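You operate a simulated robot arm through the tools that you are given. There is no shell and no other tool. Be economical: measure what you need, move in short steps, check, and stop when the job is done.

You are at the controls of a simulated robot arm. One attempt, no reset.

Task
Put things in order on the folding table. At the end: the green soap bar stands where the blue lint roll stood; the white cleaner bottle (marked "STAIN GEL") from the folding table stands where the white soda tin stood; the white soda tin stands where the green soap bar stood; the blue lint roll is in the small white tub; whatever was shut is shut again. Leave all else as you found it, and nothing knocked over.

Only the result counts: the job must be done as asked and must still hold three seconds after the hand-in. Knocking over, shifting, dropping, spilling or breaking anything else fails it.

Robot
A 7-joint arm with a two-finger parallel gripper, fixed in place. Base frame: the origin is at the foot of the arm, x ahead of it, y to its left, z up; the work surface is at about z = 0.728. Units: m, rad, N and s.
With the tool pointing down near the work surface it reaches from about 0.18 to 0.68 m from the base axis. Its first joint turns from -1.152 to 1.152 rad. Payload 2.4 kg.
The tool frame sits at the grasp point between the pads (the TCP): z along the fingers, y along the line on which they close. The tips reach 0.03 m beyond it. Largest opening 0.094 m; finger width 0.028, thickness 0.01; the body of the gripper, 0.05 by 0.096 m, starts 0.055 m behind the TCP.
Orientation is that of the tool frame in the base frame, as a unit quaternion [x, y, z, w]. With the fingers straight down and closing along the base's y, the tool's x points along the base's -x, its y along +y and its z along -z.

Tools
- The arm moves only by the tool drive_tool. Its arguments are lists of equal length, an entry for each row: "xyz": the shift along the tool's x, y, z in units of 50 mm (1.0 is 50 mm), a list of three; "turn": the turn, a rotation vector about the tool's x, y, z in units of 5 degrees (1.0 is 5 degrees), a list of three; "gripper": the finger opening in m, from 0 to 0.094. In form: {"xyz": [[x, y, z], ...], "turn": [[rx, ry, rz], ...], "gripper": [gripper, ...]}. A call has 1 to 10 rows; each row shifts and turns the commanded pose from where the row before left it, along the tool's axes as they then stand. A call with a number of a shift or a turn outside -1 to 1 is refused whole. Each row takes 0.2 s and may step no farther than 0.05 m and 0.15 rad from the row before; otherwise, or with a gripper value out of range, the whole call is refused. A pose out of reach is approached as far as the arm can. The call stops where the force on the tool passes 40 N (or 10 N more than at its start, if that is more) or the arm is blocked; 0.2 s more then pass. Each finger travels about 0.153 m/s and halts on what it meets, pressing with about 30 N; the grip force reading is that of the motor and also rises with nothing between the fingers. The clock runs only during rows and for 0.2 s after the last one: add rows that do not move to give the fingers time. It gives the time, the measured TCP pose, the force on the tool (base axes), the opening and the grip force at its end, in the units of the frame above (readings bear some noise).
- Cameras (640 x 400 px; columns grow to the right, rows downward): "scene" is fixed at [0.0484, 0.4823, 1.4506]; the picture's right is [-0.66, -0.75, 0.00], its down [-0.38, 0.33, -0.86] and it looks along [0.65, -0.57, -0.51] (base axes); focal length 330 px, centre (320, 200). "wrist" rides on the gripper at [-0.037, 0, -0.058] in the tool frame; the picture's right is [0.00, -1.00, 0.00], its down [0.97, 0.00, -0.24] and it looks along [0.24, 0.00, 0.97] (tool axes); focal length 218 px, centre (320, 200).
- capture(camera): a new picture of that camera. It takes no simulated time.
- locate(camera, pixels): for up to 12 pixels [column, row] of the newest picture of that camera ("zoom" is the newest enlarged one), the place [x, y, z] in the base frame of the surface seen there, good to about 0.003 m. It takes no simulated time.
- zoom(camera, box): a new picture of the part [left, top, right, bottom] of that camera's present view, enlarged. It takes no simulated time.
- sign_off(): hands the job in; it is judged then, once.

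Work in short steps. Measure before you move; look again where a grasp or a placing could have gone wrong, and mend it. You have 80 turns and 34 pictures in all, those below and enlarged ones among them. Open the gripper and draw the arm clear of the work before you hand the job in, unless the task says otherwise; then end with one line.

The tools are called by a JSON object that holds its "api" and its "payload". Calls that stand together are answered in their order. drive_tool: Moves the arm, as the interface text tells. Its arguments: {"type":"object","properties":{"xyz":{"type":"array"},"turn":{"type":"array"},"gripper":{"type":"array"}},"required":["xyz","turn","gripper"]} The other tools are called the same way: capture (camera) takes a picture; locate (camera, pixels) gives the place of the surface under pixels of a picture; zoom (camera, box) takes an enlarged picture of a part of a camera's view; sign_off () hands the job in.

At the start:

```text
time_s: 0.0
tcp_pos: [0.3548, -0.1674, 1.1651]
tcp_rot: [0.0, 1.0, 0.0, 0.0]
wrist_force: [-0.2, 0.3, 0.3]
width: 0.0937
grasp_force: 0.1
```

scene: 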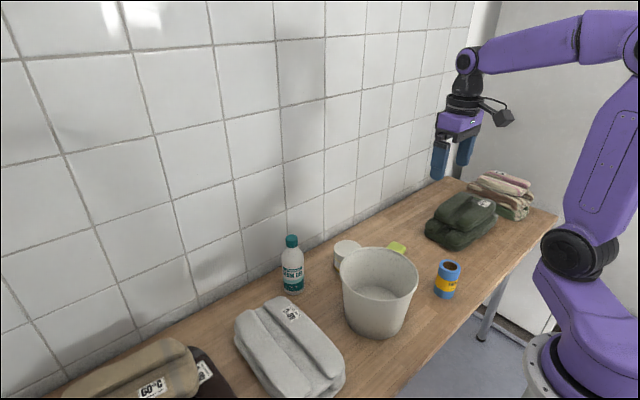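
wrist: 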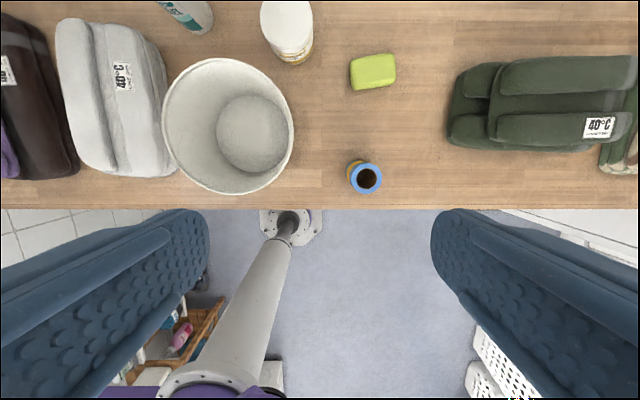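

The wrist picture shows the tin at (287,30), soap (373,72), roll (365,177), tub (228,125) and the bottle at (190,15). I'll measure them from both cameras.

{"api": "locate", "payload": {"camera": "wrist", "pixels": [[287, 22], [265, 5], [311, 10], [373, 66], [352, 75], [396, 70], [366, 163], [351, 177], [381, 177], [250, 135], [172, 125], [228, 60]]}}

{"api": "zoom", "payload": {"camera": "scene", "box": [260, 220, 480, 350]}}

{"api": "locate", "payload": {"camera": "scene", "pixels": [[292, 237], [292, 260], [293, 290], [346, 244], [350, 268], [397, 245], [449, 264], [445, 290], [381, 262], [350, 262], [412, 278], [380, 330]]}}

```text
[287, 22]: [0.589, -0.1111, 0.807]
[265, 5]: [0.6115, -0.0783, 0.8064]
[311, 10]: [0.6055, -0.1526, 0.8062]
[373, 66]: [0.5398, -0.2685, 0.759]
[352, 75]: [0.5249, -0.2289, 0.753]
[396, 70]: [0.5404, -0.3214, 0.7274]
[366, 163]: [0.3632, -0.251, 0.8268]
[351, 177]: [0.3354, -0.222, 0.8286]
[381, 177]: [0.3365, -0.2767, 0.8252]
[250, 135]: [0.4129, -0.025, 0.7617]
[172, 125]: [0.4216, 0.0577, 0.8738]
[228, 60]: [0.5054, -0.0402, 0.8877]
```

```text
2.91 times, centred on (370, 285) of scene
```

zoom: 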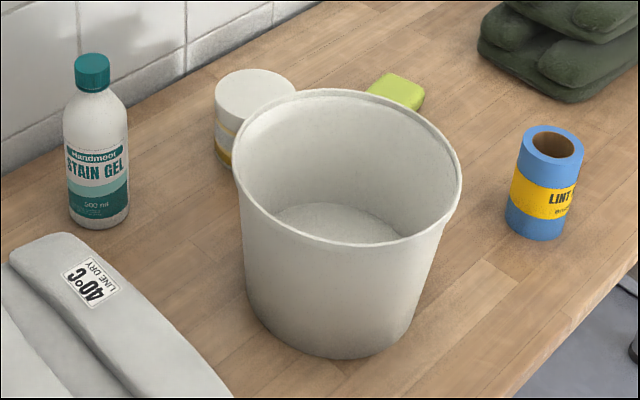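

```text
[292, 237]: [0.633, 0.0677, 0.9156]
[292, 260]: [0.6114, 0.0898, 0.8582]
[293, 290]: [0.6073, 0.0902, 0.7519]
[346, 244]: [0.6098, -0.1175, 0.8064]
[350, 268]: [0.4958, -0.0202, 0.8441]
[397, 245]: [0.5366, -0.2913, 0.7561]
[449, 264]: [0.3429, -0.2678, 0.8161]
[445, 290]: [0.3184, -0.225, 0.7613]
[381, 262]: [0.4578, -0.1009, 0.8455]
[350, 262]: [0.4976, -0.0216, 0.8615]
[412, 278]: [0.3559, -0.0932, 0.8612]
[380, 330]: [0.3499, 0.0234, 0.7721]
```

I'll move forward at the same height for a clear bird's-eye view of all the objects.

{"api": "drive_tool", "payload": {"xyz": [[-0.8, 0, 0], [-0.8, 0.4, 0], [-0.8, 0.4, 0], [0, 0, 0]], "turn": [[0, 0, 0], [0, 0, 0], [0, 0, 0], [0, 0, 0]], "gripper": [0.094, 0.094, 0.094, 0.094]}}

{"api": "capture", "payload": {"camera": "wrist"}}

```text
time_s: 1.0
tcp_pos: [0.4732, -0.1273, 1.1674]
tcp_rot: [0.0, 1.0, 0.001, -0.001]
wrist_force: [-0.5, -0.5, 0.5]
width: 0.0942
grasp_force: 0.0
```

```text
30 pictures are left
```

wrist: 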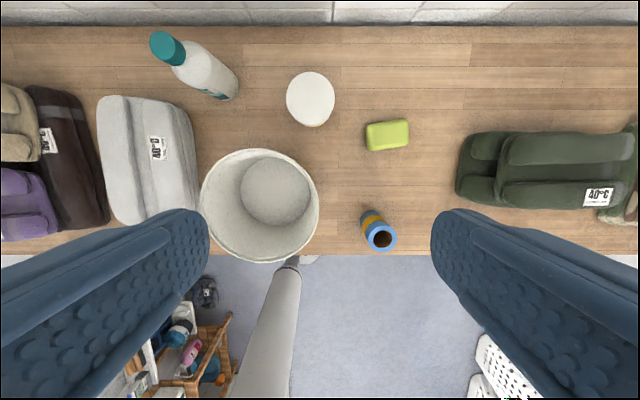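

{"api": "locate", "payload": {"camera": "wrist", "pixels": [[311, 97], [289, 97], [332, 97], [311, 75], [311, 120], [367, 129], [370, 150], [408, 141], [405, 120], [387, 134], [168, 47], [153, 47]]}}

{"api": "zoom", "payload": {"camera": "wrist", "box": [270, 60, 430, 160]}}

{"api": "zoom", "payload": {"camera": "wrist", "box": [190, 150, 430, 270]}}

```text
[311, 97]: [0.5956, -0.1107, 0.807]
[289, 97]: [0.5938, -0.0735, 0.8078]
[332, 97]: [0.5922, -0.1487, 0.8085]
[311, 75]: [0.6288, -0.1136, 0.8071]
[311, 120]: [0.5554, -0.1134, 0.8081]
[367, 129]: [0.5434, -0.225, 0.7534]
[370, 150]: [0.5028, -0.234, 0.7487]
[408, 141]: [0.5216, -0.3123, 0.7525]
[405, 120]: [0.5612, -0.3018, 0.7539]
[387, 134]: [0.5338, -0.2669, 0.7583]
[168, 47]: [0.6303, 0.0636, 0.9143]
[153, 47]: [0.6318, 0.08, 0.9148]
```

```text
4.00 times, centred on (350, 110) of wrist
```

zoom: 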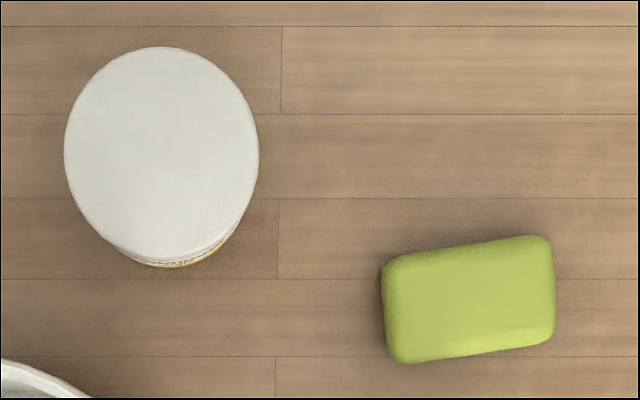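

```text
2.67 times, centred on (310, 210) of wrist
```

zoom: 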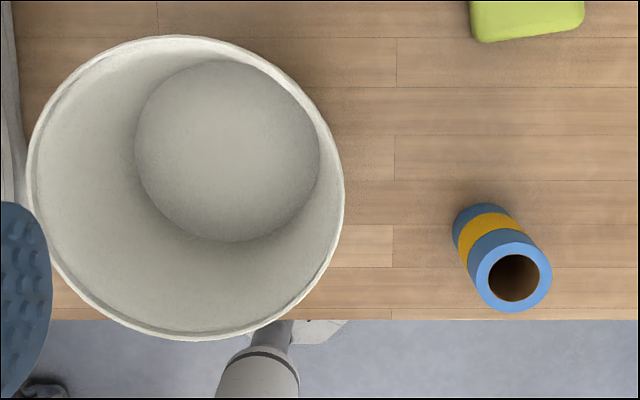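

Measured positions: roll (0.335,-0.250), tub centre (0.415,-0.03) with its rim at about 0.888, soap (0.532,-0.268), tin (0.593,-0.110), bottle (0.63,0.07). I'll move over the roll first.

{"api": "drive_tool", "payload": {"xyz": [[0.69, -0.615, 0], [0.69, -0.615, 0], [0.69, -0.615, 0], [0.69, -0.615, 0], [0, 0, 0.9], [0, 0, 0.9], [0, 0, 0.9], [0, 0, 0.9], [0, 0, 0.9], [0, 0, 0]], "turn": [[0, 0, 0], [0, 0, 0], [0, 0, 0], [0, 0, 0], [0, 0, 0], [0, 0, 0], [0, 0, 0], [0, 0, 0], [0, 0, 0], [0, 0, 0]], "gripper": [0.094, 0.094, 0.094, 0.094, 0.094, 0.094, 0.094, 0.094, 0.094, 0.094]}}

{"api": "capture", "payload": {"camera": "wrist"}}

```text
time_s: 3.2
tcp_pos: [0.3389, -0.2499, 0.94]
tcp_rot: [0.0, 1.0, 0.0, 0.0]
wrist_force: [-0.3, -1.4, -0.7]
width: 0.094
grasp_force: 0.1
```

```text
27 pictures are left
```

wrist: 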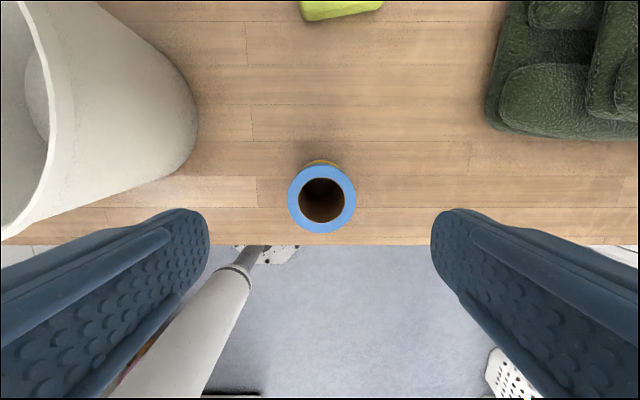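

The roll's ring is centred at (321,199), which puts it at (0.334,-0.251). I'll descend and grip it.

{"api": "drive_tool", "payload": {"xyz": [[0.1, -0.02, 0.7], [0, 0, 0.7], [0, 0, 0.7], [0, 0, 0.7], [0, 0, 0], [0, 0, 0], [0, 0, 0], [0, 0, 0]], "turn": [[0, 0, 0], [0, 0, 0], [0, 0, 0], [0, 0, 0], [0, 0, 0], [0, 0, 0], [0, 0, 0], [0, 0, 0]], "gripper": [0.094, 0.094, 0.094, 0.094, 0.094, 0.05, 0.04, 0.04]}}

```text
time_s: 5.0
tcp_pos: [0.3283, -0.2505, 0.7981]
tcp_rot: [0.0, 1.0, 0.001, 0.0]
wrist_force: [-0.2, 0.0, 0.5]
width: 0.0552
grasp_force: 30.7
```

The roll is gripped (width 0.055). Next I lift it to z≈1.01 and carry it over the tub.

{"api": "drive_tool", "payload": {"xyz": [[0, 0, -0.85], [0, 0, -0.85], [0, 0, -0.85], [0, 0, -0.85], [0, 0, -0.85], [-0.34, 0.89, 0], [-0.34, 0.89, 0], [-0.34, 0.89, 0], [-0.34, 0.89, 0], [-0.34, 0.89, 0]], "turn": [[0, 0, 0], [0, 0, 0], [0, 0, 0], [0, 0, 0], [0, 0, 0], [0, 0, 0], [0, 0, 0], [0, 0, 0], [0, 0, 0], [0, 0, 0]], "gripper": [0.04, 0.04, 0.04, 0.04, 0.04, 0.04, 0.04, 0.04, 0.04, 0.04]}}

{"api": "capture", "payload": {"camera": "wrist"}}

{"api": "capture", "payload": {"camera": "scene"}}

```text
time_s: 7.2
tcp_pos: [0.4172, -0.0259, 1.0094]
tcp_rot: [-0.001, 1.0, 0.0, -0.001]
wrist_force: [1.0, -0.2, -0.8]
width: 0.0554
grasp_force: 29.8
```

```text
26 pictures are left
```

wrist: 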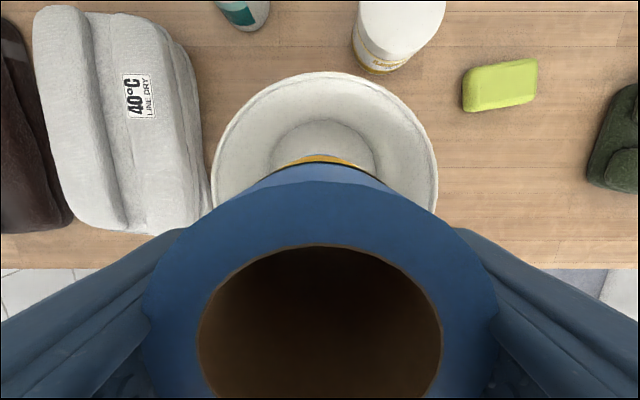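

```text
25 pictures are left
```

scene: 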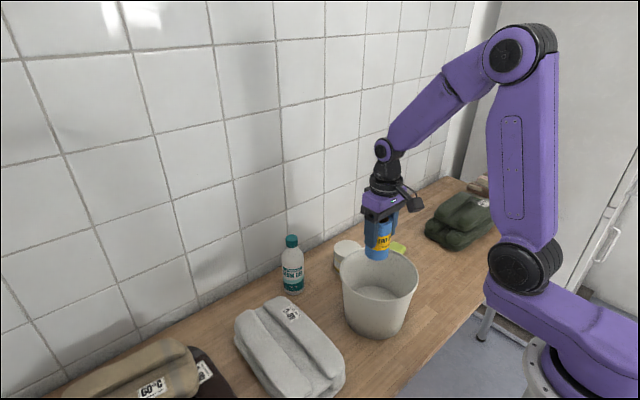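

The tub rim spans columns 213–437, so it is nearly centred on the roll. I'll lower the roll inside.

{"api": "drive_tool", "payload": {"xyz": [[0.05, -0.08, 0.7], [0, 0, 0.7], [0, 0, 0.7], [0, 0, 0.7], [0, 0, 0.7], [0, 0, 0.1], [0, 0, 0]], "turn": [[0, 0, 0], [0, 0, 0], [0, 0, 0], [0, 0, 0], [0, 0, 0], [0, 0, 0], [0, 0, 0]], "gripper": [0.04, 0.04, 0.04, 0.04, 0.04, 0.04, 0.04]}}

```text
time_s: 8.8
tcp_pos: [0.4129, -0.0307, 0.8328]
tcp_rot: [0.001, 1.0, 0.0, 0.0]
wrist_force: [0.2, 0.5, 0.5]
width: 0.0551
grasp_force: 29.9
```

Expected contact is at TCP z of about 0.805–0.81, so I'll go down in small steps and watch the force.

{"api": "drive_tool", "payload": {"xyz": [[0, 0, 0.1], [0, 0, 0.1], [0, 0, 0.1], [0, 0, 0.1], [0, 0, 0]], "turn": [[0, 0, 0], [0, 0, 0], [0, 0, 0], [0, 0, 0], [0, 0, 0]], "gripper": [0.04, 0.04, 0.04, 0.04, 0.04]}}

```text
time_s: 10.0
tcp_pos: [0.4138, -0.0315, 0.8127]
tcp_rot: [0.0, 1.0, 0.0, 0.001]
wrist_force: [1.0, -0.4, 24.2]
width: 0.0552
grasp_force: 30.1
```

Contact is felt (24 N). I ease up a touch, release and rise.

{"api": "drive_tool", "payload": {"xyz": [[0, 0, -0.05], [0, 0, 0], [0, 0, 0], [0, 0, -0.5], [0, 0, -0.8], [0, 0, -0.8], [0, 0, -0.8], [0, 0, -0.8], [0, 0, 0]], "turn": [[0, 0, 0], [0, 0, 0], [0, 0, 0], [0, 0, 0], [0, 0, 0], [0, 0, 0], [0, 0, 0], [0, 0, 0], [0, 0, 0]], "gripper": [0.055, 0.08, 0.08, 0.08, 0.08, 0.08, 0.08, 0.094, 0.094]}}

{"api": "capture", "payload": {"camera": "wrist"}}

```text
time_s: 12.0
tcp_pos: [0.4126, -0.0344, 1.0026]
tcp_rot: [0.0, 1.0, 0.0, 0.0]
wrist_force: [0.6, 0.4, 0.6]
width: 0.0937
grasp_force: 0.0
```

```text
24 pictures are left
```

wrist: 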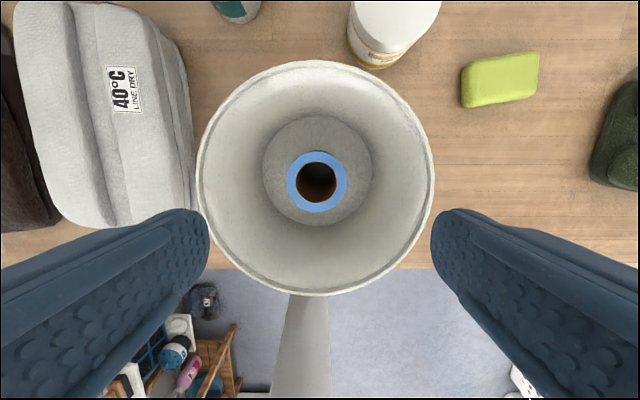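

The roll stands upright in the tub. Next I move above the soap (0.532,-0.268) and start turning so the fingers close across its short side.

{"api": "drive_tool", "payload": {"xyz": [[-0.4, -0.78, 0], [-0.4, -0.78, 0], [-0.4, -0.78, 0], [-0.4, -0.78, 0], [-0.4, -0.78, 0], [-0.4, -0.78, 0], [0, 0, 0], [0, 0, 0], [0, 0, 0], [0, 0, 0]], "turn": [[0, 0, 0], [0, 0, 0], [0, 0, 0], [0, 0, 0], [0, 0, 0], [0, 0, 0], [0, 0, 1], [0, 0, 1], [0, 0, 1], [0, 0, 1]], "gripper": [0.094, 0.094, 0.094, 0.094, 0.094, 0.094, 0.094, 0.094, 0.094, 0.094]}}

{"api": "drive_tool", "payload": {"xyz": [[0, 0, 0], [0, 0, 0], [0, 0, 0], [0, 0, 0], [0, 0, 0], [0, 0, 0], [0, 0, 0], [0, 0, 0], [0, 0, 0], [0, 0, 0]], "turn": [[0, 0, 1], [0, 0, 1], [0, 0, 1], [0, 0, 1], [0, 0, 1], [0, 0, 1], [0, 0, 1], [0, 0, 1], [0, 0, 1], [0, 0, 1]], "gripper": [0.094, 0.094, 0.094, 0.094, 0.094, 0.094, 0.094, 0.094, 0.094, 0.094]}}

{"api": "drive_tool", "payload": {"xyz": [[0, 0, 0], [0, 0, 0], [0, 0, 0], [0, 0, 0]], "turn": [[0, 0, 1], [0, 0, 1], [0, 0, 0.4], [0, 0, 0]], "gripper": [0.094, 0.094, 0.094, 0.094]}}

{"api": "capture", "payload": {"camera": "wrist"}}

```text
time_s: 14.2
tcp_pos: [0.5349, -0.2666, 1.0006]
tcp_rot: [0.175, 0.985, 0.001, 0.0]
wrist_force: [0.1, -0.9, -0.2]
width: 0.0939
grasp_force: 0.0
```

```text
time_s: 16.4
tcp_pos: [0.5329, -0.2669, 1.0019]
tcp_rot: [0.575, 0.818, 0.0, 0.0]
wrist_force: [-0.3, 0.4, -0.1]
width: 0.094
grasp_force: 0.1
```

```text
time_s: 17.4
tcp_pos: [0.5335, -0.2659, 0.9994]
tcp_rot: [0.656, 0.754, -0.001, 0.0]
wrist_force: [-0.1, -0.4, 0.7]
width: 0.0943
grasp_force: 0.0
```

```text
23 pictures are left
```

wrist: 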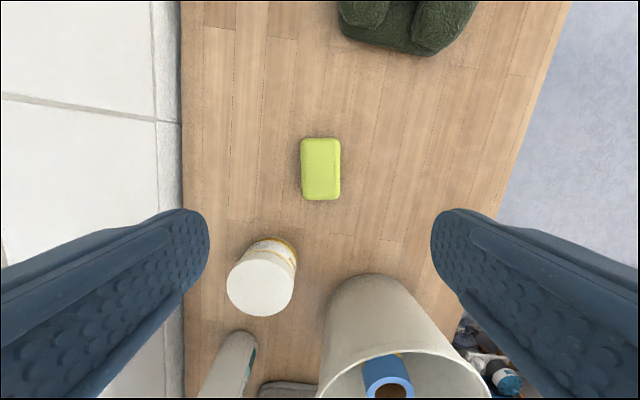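

The soap at (321,169) is squared to the gripper and about 6 mm off in tool x. I'll correct that and descend.

{"api": "drive_tool", "payload": {"xyz": [[-0.13, -0.03, 0.85], [0, 0, 0.85], [0, 0, 0.85], [0, 0, 0.85], [0, 0, 0.85], [0, 0, 0.3], [0, 0, 0]], "turn": [[0, 0, 0], [0, 0, 0], [0, 0, 0], [0, 0, 0], [0, 0, 0], [0, 0, 0], [0, 0, 0]], "gripper": [0.094, 0.094, 0.094, 0.094, 0.094, 0.094, 0.094]}}

```text
time_s: 19.0
tcp_pos: [0.5343, -0.2718, 0.773]
tcp_rot: [0.656, 0.755, 0.0, 0.001]
wrist_force: [0.2, -0.3, 0.6]
width: 0.094
grasp_force: 0.0
```

At z 0.773; I go down 10 mm more and close.

{"api": "drive_tool", "payload": {"xyz": [[0, 0, 0.1], [0, 0, 0.1], [0, 0, 0], [0, 0, 0], [0, 0, 0], [0, 0, 0]], "turn": [[0, 0, 0], [0, 0, 0], [0, 0, 0], [0, 0, 0], [0, 0, 0], [0, 0, 0]], "gripper": [0.094, 0.094, 0.07, 0.05, 0.04, 0.04]}}

```text
time_s: 20.4
tcp_pos: [0.5343, -0.2718, 0.7629]
tcp_rot: [0.656, 0.755, 0.0, 0.001]
wrist_force: [0.3, -0.7, 18.1]
width: 0.055
grasp_force: 29.9
```

Gripped (width 0.055). I lift 0.1 m and carry it to the roll's old place (0.334,-0.251).

{"api": "drive_tool", "payload": {"xyz": [[0, 0, -0.5], [0, 0, -0.7], [0, 0, -0.8], [0.194, -0.78, 0], [0.194, -0.78, 0], [0.194, -0.78, 0], [0.194, -0.78, 0], [0.194, -0.78, 0], [0, 0, 0], [0, 0, 0]], "turn": [[0, 0, 0], [0, 0, 0], [0, 0, 0], [0, 0, 0], [0, 0, 0], [0, 0, 0], [0, 0, 0], [0, 0, 0], [0, 0, 0], [0, 0, 0]], "gripper": [0.04, 0.04, 0.04, 0.04, 0.04, 0.04, 0.04, 0.04, 0.04, 0.04]}}

{"api": "capture", "payload": {"camera": "wrist"}}

```text
time_s: 22.6
tcp_pos: [0.3325, -0.2483, 0.8608]
tcp_rot: [0.656, 0.755, 0.001, 0.0]
wrist_force: [-0.8, 0.6, -1.6]
width: 0.0552
grasp_force: 30.0
```

```text
22 pictures are left
```

wrist: 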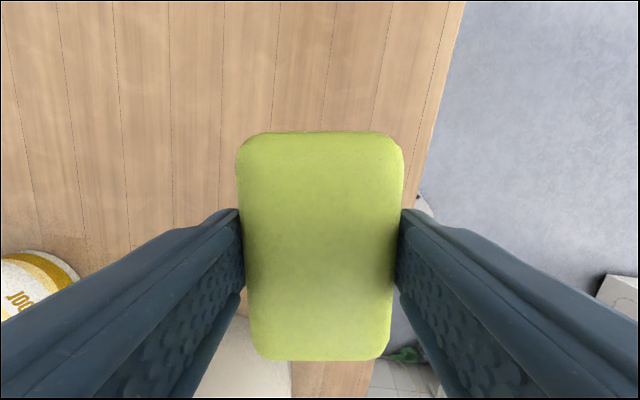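

The soap is centred in the grip. I'll lower it to the table.

{"api": "drive_tool", "payload": {"xyz": [[-0.05, 0.02, 0.6], [0, 0, 0.6], [0, 0, 0.5], [0, 0, 0.1], [0, 0, 0.1], [0, 0, 0]], "turn": [[0, 0, 0], [0, 0, 0], [0, 0, 0], [0, 0, 0], [0, 0, 0], [0, 0, 0]], "gripper": [0.04, 0.04, 0.04, 0.04, 0.04, 0.04]}}

```text
time_s: 24.0
tcp_pos: [0.3342, -0.2535, 0.765]
tcp_rot: [0.655, 0.755, -0.001, 0.001]
wrist_force: [-0.5, -0.1, -1.5]
width: 0.0552
grasp_force: 29.9
```

Nearly down with no contact force yet; I go down 2 mm more, then release and rise.

{"api": "drive_tool", "payload": {"xyz": [[0, 0, 0.04], [0, 0, 0], [0, 0, 0], [0, 0, 0], [0, 0, -0.4], [0, 0, -0.8], [0, 0, -0.9], [0, 0, -0.9], [0, 0, -0.9], [0, 0, -0.9]], "turn": [[0, 0, 0], [0, 0, 0], [0, 0, 0], [0, 0, 0], [0, 0, 0], [0, 0, 0], [0, 0, 0], [0, 0, 0], [0, 0, 0], [0, 0, 0]], "gripper": [0.04, 0.06, 0.08, 0.094, 0.094, 0.094, 0.094, 0.094, 0.094, 0.094]}}

{"api": "capture", "payload": {"camera": "wrist"}}

```text
time_s: 26.2
tcp_pos: [0.3343, -0.2505, 1.0065]
tcp_rot: [0.656, 0.755, 0.0, 0.0]
wrist_force: [-0.6, -0.1, 0.2]
width: 0.0938
grasp_force: 0.0
```

```text
21 pictures are left
```

wrist: 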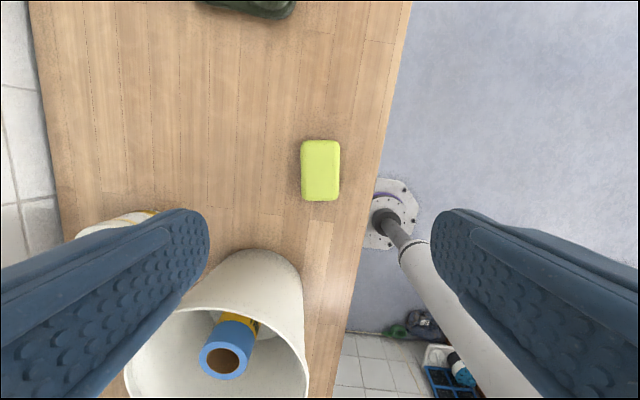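

The soap is in place. Now I go above the tin (0.593,-0.110) in the same orientation and look.

{"api": "drive_tool", "payload": {"xyz": [[0.294, 0.789, 0], [0.294, 0.789, 0], [0.294, 0.789, 0], [0.294, 0.789, 0], [0.294, 0.789, 0], [0.294, 0.789, 0], [0.294, 0.789, 0], [0, 0, 0.6], [0, 0, 0.6], [0, 0, 0]], "turn": [[0, 0, 0], [0, 0, 0], [0, 0, 0], [0, 0, 0], [0, 0, 0], [0, 0, 0], [0, 0, 0], [0, 0, 0], [0, 0, 0], [0, 0, 0]], "gripper": [0.094, 0.094, 0.094, 0.094, 0.094, 0.094, 0.094, 0.094, 0.094, 0.094]}}

{"api": "capture", "payload": {"camera": "wrist"}}

```text
time_s: 28.4
tcp_pos: [0.5915, -0.1128, 0.9459]
tcp_rot: [0.656, 0.755, 0.0, 0.0]
wrist_force: [0.5, 1.0, -1.4]
width: 0.0939
grasp_force: 0.1
```

```text
20 pictures are left
```

wrist: 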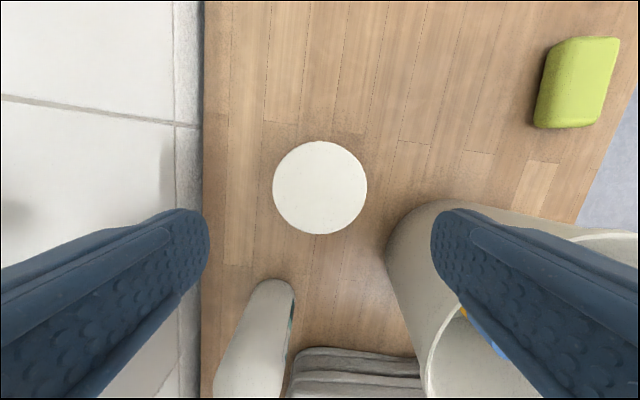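

The tin spans columns 272–367 (about 0.086 m), so it is centred within 1 mm with only a few mm of finger clearance. I descend to just above it and check again.

{"api": "drive_tool", "payload": {"xyz": [[0, 0, 0.6], [0, 0, 0.6], [0, 0, 0.6], [0, 0, 0], [0, 0, 0]], "turn": [[0, 0, 0], [0, 0, 0], [0, 0, 0], [0, 0, 0], [0, 0, 0]], "gripper": [0.094, 0.094, 0.094, 0.094, 0.094]}}

{"api": "capture", "payload": {"camera": "wrist"}}

{"api": "capture", "payload": {"camera": "scene"}}

```text
time_s: 29.6
tcp_pos: [0.5938, -0.1125, 0.8542]
tcp_rot: [0.656, 0.755, 0.0, -0.001]
wrist_force: [-0.6, -0.2, -0.6]
width: 0.0942
grasp_force: 0.1
```

```text
19 pictures are left
```

wrist: 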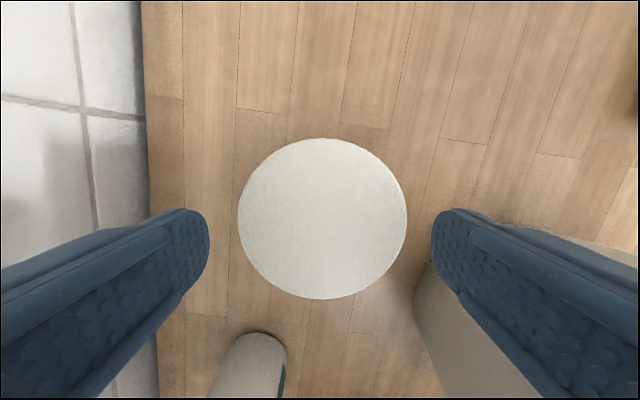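

```text
18 pictures are left
```

scene: 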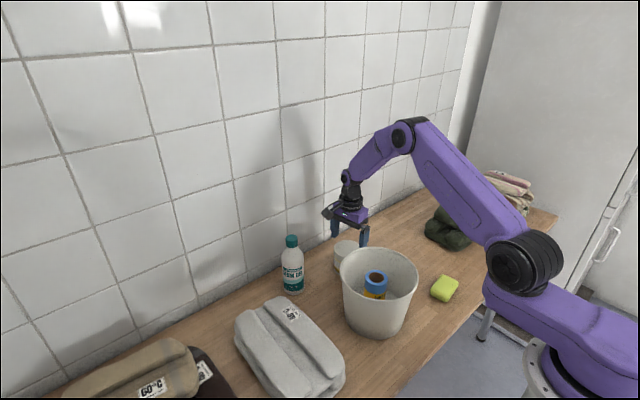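

The tin is centred at (322,218), so I shift about 1 mm, descend to z≈0.79 in gentle steps and grip.

{"api": "drive_tool", "payload": {"xyz": [[-0.03, -0.025, 0.3], [0, 0, 0.3], [0, 0, 0.3], [0, 0, 0.3], [0, 0, 0.1], [0, 0, 0], [0, 0, 0], [0, 0, 0]], "turn": [[0, 0, 0], [0, 0, 0], [0, 0, 0], [0, 0, 0], [0, 0, 0], [0, 0, 0], [0, 0, 0], [0, 0, 0]], "gripper": [0.094, 0.094, 0.094, 0.094, 0.094, 0.094, 0.075, 0.075]}}

```text
time_s: 31.4
tcp_pos: [0.593, -0.1162, 0.79]
tcp_rot: [0.656, 0.755, 0.0, 0.0]
wrist_force: [-0.6, -0.1, -0.3]
width: 0.089
grasp_force: 29.8
```

The tin is gripped (0.089). I lift it 0.08 m and carry it to the soap's old place (0.533,-0.271).

{"api": "drive_tool", "payload": {"xyz": [[0, 0, -0.4], [0, 0, -0.6], [0, 0, -0.6], [-0.735, -0.41, 0], [-0.735, -0.41, 0], [-0.735, -0.41, 0], [-0.735, -0.41, 0], [0, 0, 0], [0, 0, 0]], "turn": [[0, 0, 0], [0, 0, 0], [0, 0, 0], [0, 0, 0], [0, 0, 0], [0, 0, 0], [0, 0, 0], [0, 0, 0], [0, 0, 0]], "gripper": [0.075, 0.075, 0.075, 0.075, 0.075, 0.075, 0.075, 0.075, 0.075]}}

{"api": "capture", "payload": {"camera": "wrist"}}

```text
time_s: 33.4
tcp_pos: [0.5301, -0.2732, 0.871]
tcp_rot: [0.656, 0.754, 0.0, 0.0]
wrist_force: [-0.3, -0.1, -4.2]
width: 0.0889
grasp_force: 29.8
```

```text
17 pictures are left
```

wrist: 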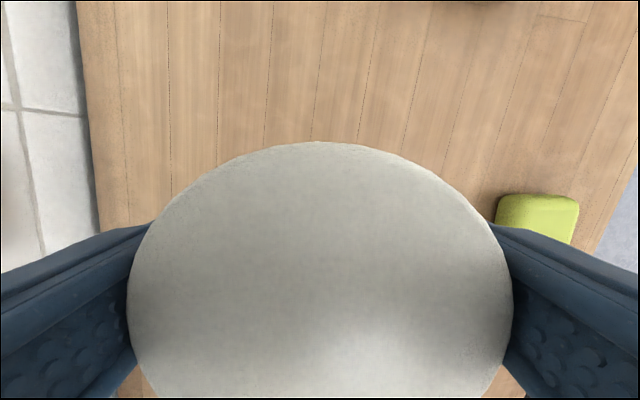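

The tin is held level. I lower it.

{"api": "drive_tool", "payload": {"xyz": [[0.02, 0.05, 0.5], [0, 0, 0.5], [0, 0, 0.4], [0, 0, 0.14], [0, 0, 0.06], [0, 0, 0]], "turn": [[0, 0, 0], [0, 0, 0], [0, 0, 0], [0, 0, 0], [0, 0, 0], [0, 0, 0]], "gripper": [0.075, 0.075, 0.075, 0.075, 0.075, 0.075]}}

```text
time_s: 34.8
tcp_pos: [0.5364, -0.2714, 0.7928]
tcp_rot: [0.656, 0.755, 0.0, 0.0]
wrist_force: [0.5, 0.5, -3.2]
width: 0.0886
grasp_force: 30.3
```

Not yet touching (still −3 N); I go down another 2–3 mm to contact.

{"api": "drive_tool", "payload": {"xyz": [[0, 0, 0.03], [0, 0, 0.03], [0, 0, 0]], "turn": [[0, 0, 0], [0, 0, 0], [0, 0, 0]], "gripper": [0.075, 0.075, 0.075]}}

```text
time_s: 35.6
tcp_pos: [0.535, -0.2709, 0.7891]
tcp_rot: [0.656, 0.755, 0.0, 0.001]
wrist_force: [-5.3, 1.4, 15.4]
width: 0.0889
grasp_force: 29.9
```

Contact (15 N). I release and rise straight up.

{"api": "drive_tool", "payload": {"xyz": [[0, 0, -0.03], [0, 0, 0], [0, 0, 0], [0, 0, -0.2], [0, 0, -0.3], [0, 0, -0.5], [0, 0, -0.8], [0, 0, -0.9], [0, 0, -0.9], [0, 0, -0.9]], "turn": [[0, 0, 0], [0, 0, 0], [0, 0, 0], [0, 0, 0], [0, 0, 0], [0, 0, 0], [0, 0, 0], [0, 0, 0], [0, 0, 0], [0, 0, 0]], "gripper": [0.094, 0.094, 0.094, 0.094, 0.094, 0.094, 0.094, 0.094, 0.094, 0.094]}}

{"api": "capture", "payload": {"camera": "wrist"}}

```text
time_s: 37.8
tcp_pos: [0.5346, -0.2693, 1.0151]
tcp_rot: [0.656, 0.755, 0.0, 0.0]
wrist_force: [0.4, 0.9, 0.7]
width: 0.0939
grasp_force: 0.0
```

```text
16 pictures are left
```

wrist: 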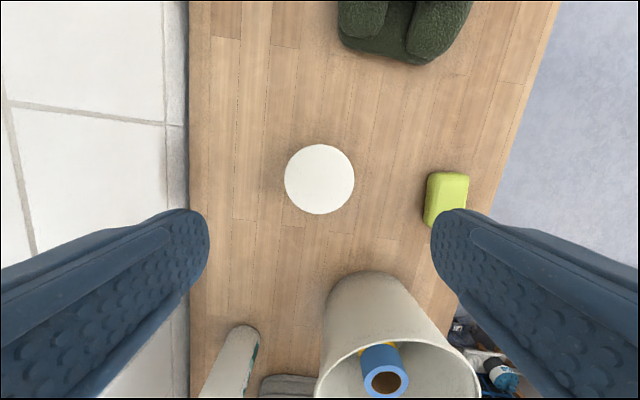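

The tin is placed. Now I move above the bottle near (0.63,0.07), rising a little.

{"api": "drive_tool", "payload": {"xyz": [[0, 0, -0.8], [0.806, 0.354, 0], [0.806, 0.354, 0], [0.806, 0.354, 0], [0.806, 0.354, 0], [0.806, 0.354, 0], [0.806, 0.354, 0], [0.806, 0.354, 0], [0.806, 0.354, 0], [0, 0, 0]], "turn": [[0, 0, 0], [0, 0, 0], [0, 0, 0], [0, 0, 0], [0, 0, 0], [0, 0, 0], [0, 0, 0], [0, 0, 0], [0, 0, 0], [0, 0, 0]], "gripper": [0.094, 0.094, 0.094, 0.094, 0.094, 0.094, 0.094, 0.094, 0.094, 0.094]}}

{"api": "capture", "payload": {"camera": "wrist"}}

{"api": "zoom", "payload": {"camera": "scene", "box": [240, 200, 368, 300]}}

```text
time_s: 40.0
tcp_pos: [0.6309, 0.0691, 1.0527]
tcp_rot: [0.655, 0.755, 0.0, 0.001]
wrist_force: [0.4, -0.4, 0.5]
width: 0.0942
grasp_force: 0.1
```

```text
15 pictures are left
```

wrist: 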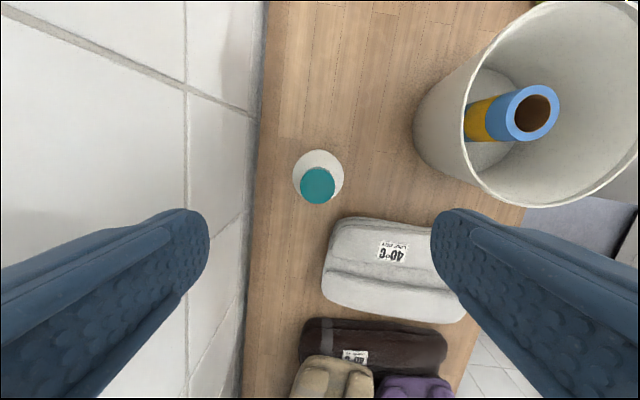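

```text
4.00 times, centred on (304, 250) of scene
```

zoom: 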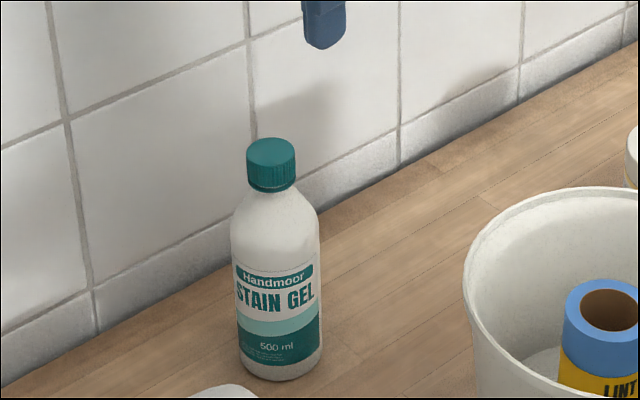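

The cap is centred at (318,185), within about 3 mm of the tool axis, and spans z from about 0.887 to 0.915. I descend with the tips just at the cap's lower edge and close.

{"api": "drive_tool", "payload": {"xyz": [[-0.05, 0.036, 0.7], [0, 0, 0.7], [0, 0, 0.7], [0, 0, 0.6], [0, 0, 0], [0, 0, 0]], "turn": [[0, 0, 0], [0, 0, 0], [0, 0, 0], [0, 0, 0], [0, 0, 0], [0, 0, 0]], "gripper": [0.094, 0.094, 0.094, 0.094, 0.08, 0.07]}}

{"api": "capture", "payload": {"camera": "wrist"}}

{"api": "zoom", "payload": {"camera": "scene", "box": [240, 200, 368, 300]}}

```text
time_s: 41.4
tcp_pos: [0.634, 0.0637, 0.9199]
tcp_rot: [0.656, 0.755, 0.0, -0.001]
wrist_force: [-0.4, 0.0, -0.6]
width: 0.07
grasp_force: 0.1
```

```text
13 pictures are left
```

wrist: 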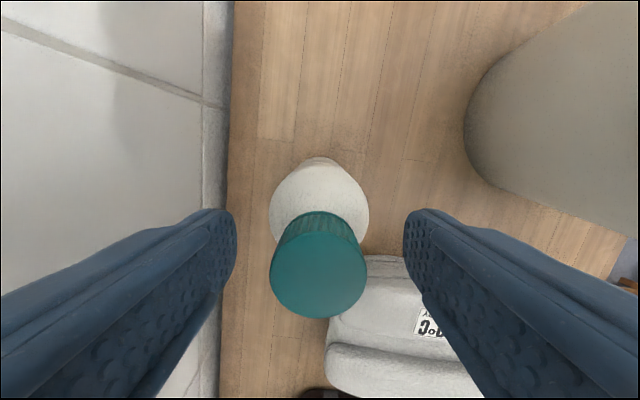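

```text
4.00 times, centred on (304, 250) of scene
```

zoom: 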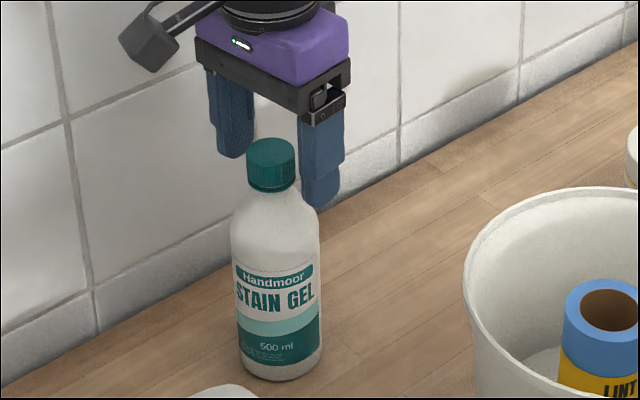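

The cap is centred between the fingers. I go 5 mm lower and close.

{"api": "drive_tool", "payload": {"xyz": [[0.02, 0, 0.1], [0, 0, 0], [0, 0, 0], [0, 0, 0], [0, 0, 0], [0, 0, 0]], "turn": [[0, 0, 0], [0, 0, 0], [0, 0, 0], [0, 0, 0], [0, 0, 0], [0, 0, 0]], "gripper": [0.06, 0.05, 0.04, 0.03, 0.02, 0.02]}}

```text
time_s: 42.8
tcp_pos: [0.6317, 0.0656, 0.9146]
tcp_rot: [0.656, 0.755, 0.0, -0.001]
wrist_force: [0.2, -0.5, 0.9]
width: 0.0306
grasp_force: 30.0
```

Gripped on the cap (0.0306). I lift gently and check.

{"api": "drive_tool", "payload": {"xyz": [[0, 0, -0.2], [0, 0, -0.4], [0, 0, -0.4], [0, 0, 0], [0, 0, 0]], "turn": [[0, 0, 0], [0, 0, 0], [0, 0, 0], [0, 0, 0], [0, 0, 0]], "gripper": [0.02, 0.02, 0.02, 0.02, 0.02]}}

{"api": "zoom", "payload": {"camera": "scene", "box": [240, 200, 400, 300]}}

```text
time_s: 44.0
tcp_pos: [0.6325, 0.0675, 0.9628]
tcp_rot: [0.656, 0.755, 0.0, 0.0]
wrist_force: [-0.1, 0.2, -4.0]
width: 0.0311
grasp_force: 29.7
```

```text
4.00 times, centred on (320, 250) of scene
```

zoom: 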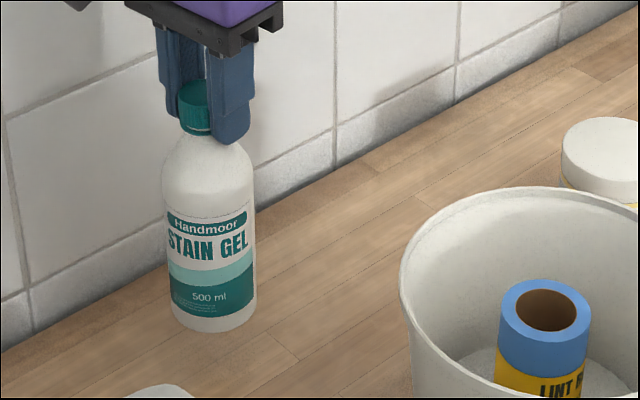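

The bottle hangs upright off the table. I carry it to the tin's old place (0.592,-0.1125).

{"api": "drive_tool", "payload": {"xyz": [[-0.3, -0.11, 0], [-0.65, -0.25, 0], [-0.75, -0.29, 0], [-0.75, -0.29, 0], [-0.65, -0.25, 0], [-0.31, -0.11, 0], [0, 0, 0], [0, 0, 0]], "turn": [[0, 0, 0], [0, 0, 0], [0, 0, 0], [0, 0, 0], [0, 0, 0], [0, 0, 0], [0, 0, 0], [0, 0, 0]], "gripper": [0.02, 0.02, 0.02, 0.02, 0.02, 0.02, 0.02, 0.02]}}

```text
time_s: 45.8
tcp_pos: [0.5928, -0.1132, 0.9614]
tcp_rot: [0.656, 0.755, 0.001, 0.0]
wrist_force: [-0.3, 0.7, -3.7]
width: 0.0307
grasp_force: 30.3
```

In place above the target. I lower to near the table, 1–2 mm above the release height.

{"api": "drive_tool", "payload": {"xyz": [[0, 0, 0.4], [0, 0, 0.3], [0, 0, 0.15], [0, 0, 0.06], [0, 0, 0]], "turn": [[0, 0, 0], [0, 0, 0], [0, 0, 0], [0, 0, 0], [0, 0, 0]], "gripper": [0.02, 0.02, 0.02, 0.02, 0.02]}}

{"api": "zoom", "payload": {"camera": "scene", "box": [260, 180, 420, 280]}}

```text
time_s: 47.0
tcp_pos: [0.5922, -0.1097, 0.918]
tcp_rot: [0.656, 0.755, -0.001, 0.0]
wrist_force: [0.1, 0.2, -3.7]
width: 0.0308
grasp_force: 30.2
```

```text
4.00 times, centred on (340, 230) of scene
```

zoom: 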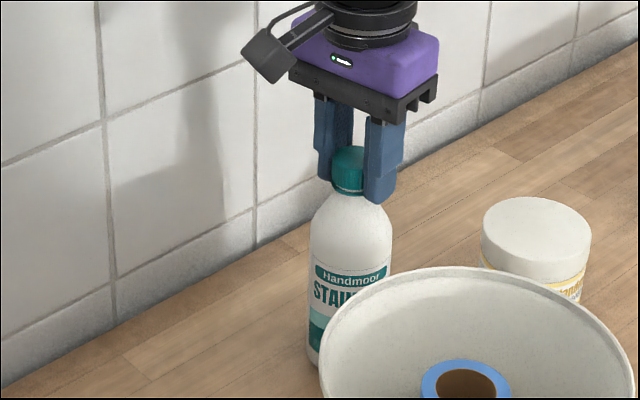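

Still unloaded on the table (−3.7 N); I lower in 2 mm steps to contact.

{"api": "drive_tool", "payload": {"xyz": [[0, 0, 0.04], [0, 0, 0.03], [0, 0, 0]], "turn": [[0, 0, 0], [0, 0, 0], [0, 0, 0]], "gripper": [0.02, 0.02, 0.02]}}

```text
time_s: 47.8
tcp_pos: [0.592, -0.1104, 0.9148]
tcp_rot: [0.656, 0.755, 0.0, 0.0]
wrist_force: [0.0, -0.4, 0.4]
width: 0.031
grasp_force: 30.2
```

The weight is off (0.4 N), so it is standing on the table. I release and rise clear.

{"api": "drive_tool", "payload": {"xyz": [[0, 0, 0.01], [0, 0, 0], [0, 0, 0], [0, 0, 0], [0, 0, -0.4], [0, 0, -0.8], [0, 0, -0.9], [0, 0, -0.9], [0, 0, -0.9], [0, 0, -0.9]], "turn": [[0, 0, 0], [0, 0, 0], [0, 0, 0], [0, 0, 0], [0, 0, 0], [0, 0, 0], [0, 0, 0], [0, 0, 0], [0, 0, 0], [0, 0, 0]], "gripper": [0.035, 0.05, 0.07, 0.09, 0.09, 0.09, 0.09, 0.09, 0.09, 0.09]}}

{"api": "drive_tool", "payload": {"xyz": [[0, -0.8, 0], [0, -0.8, 0], [0, -0.8, 0], [0, -0.8, 0], [0, 0, 0]], "turn": [[0, 0, 0], [0, 0, 0], [0, 0, 0], [0, 0, 0], [0, 0, 0]], "gripper": [0.09, 0.09, 0.09, 0.09, 0.09]}}

{"api": "capture", "payload": {"camera": "scene"}}

{"api": "capture", "payload": {"camera": "wrist"}}

```text
time_s: 50.0
tcp_pos: [0.5914, -0.1113, 1.1543]
tcp_rot: [0.656, 0.755, 0.0, 0.0]
wrist_force: [-0.3, 0.4, -0.2]
width: 0.09
grasp_force: 0.0
```

```text
time_s: 51.2
tcp_pos: [0.4342, -0.1347, 1.1534]
tcp_rot: [0.656, 0.754, 0.0, -0.001]
wrist_force: [0.3, 0.8, 0.4]
width: 0.0902
grasp_force: 0.0
```

```text
9 pictures are left
```

scene: 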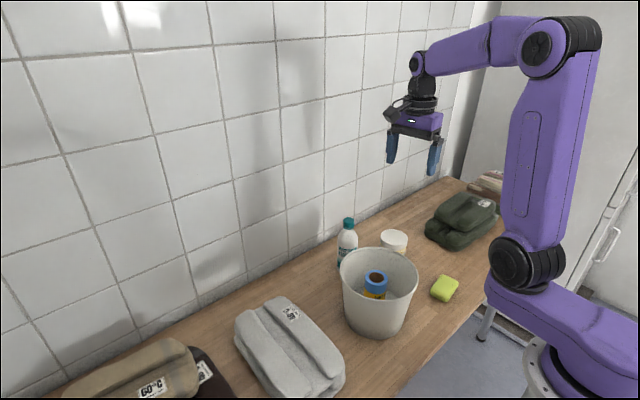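

```text
8 pictures are left
```

wrist: 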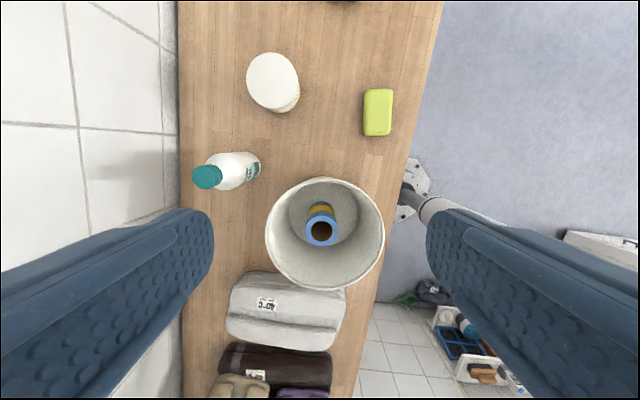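

Everything is standing and the arm is clear. I'll check the final positions with one measurement.

{"api": "locate", "payload": {"camera": "wrist", "pixels": [[378, 112], [271, 79], [208, 177], [321, 219]]}}

```text
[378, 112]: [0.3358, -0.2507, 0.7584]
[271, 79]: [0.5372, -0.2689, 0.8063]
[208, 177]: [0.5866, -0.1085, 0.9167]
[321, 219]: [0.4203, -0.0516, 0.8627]
```

All items are within a few millimetres of their targets, so I hand in.

{"api": "sign_off", "payload": {}}

```text
The job is handed in.
```

The job is handed in: the soap, tin and bottle each measured within about 6 mm of their target places, the lint roll stands in the small white tub, nothing else looked moved or knocked over, and nothing had to be opened.
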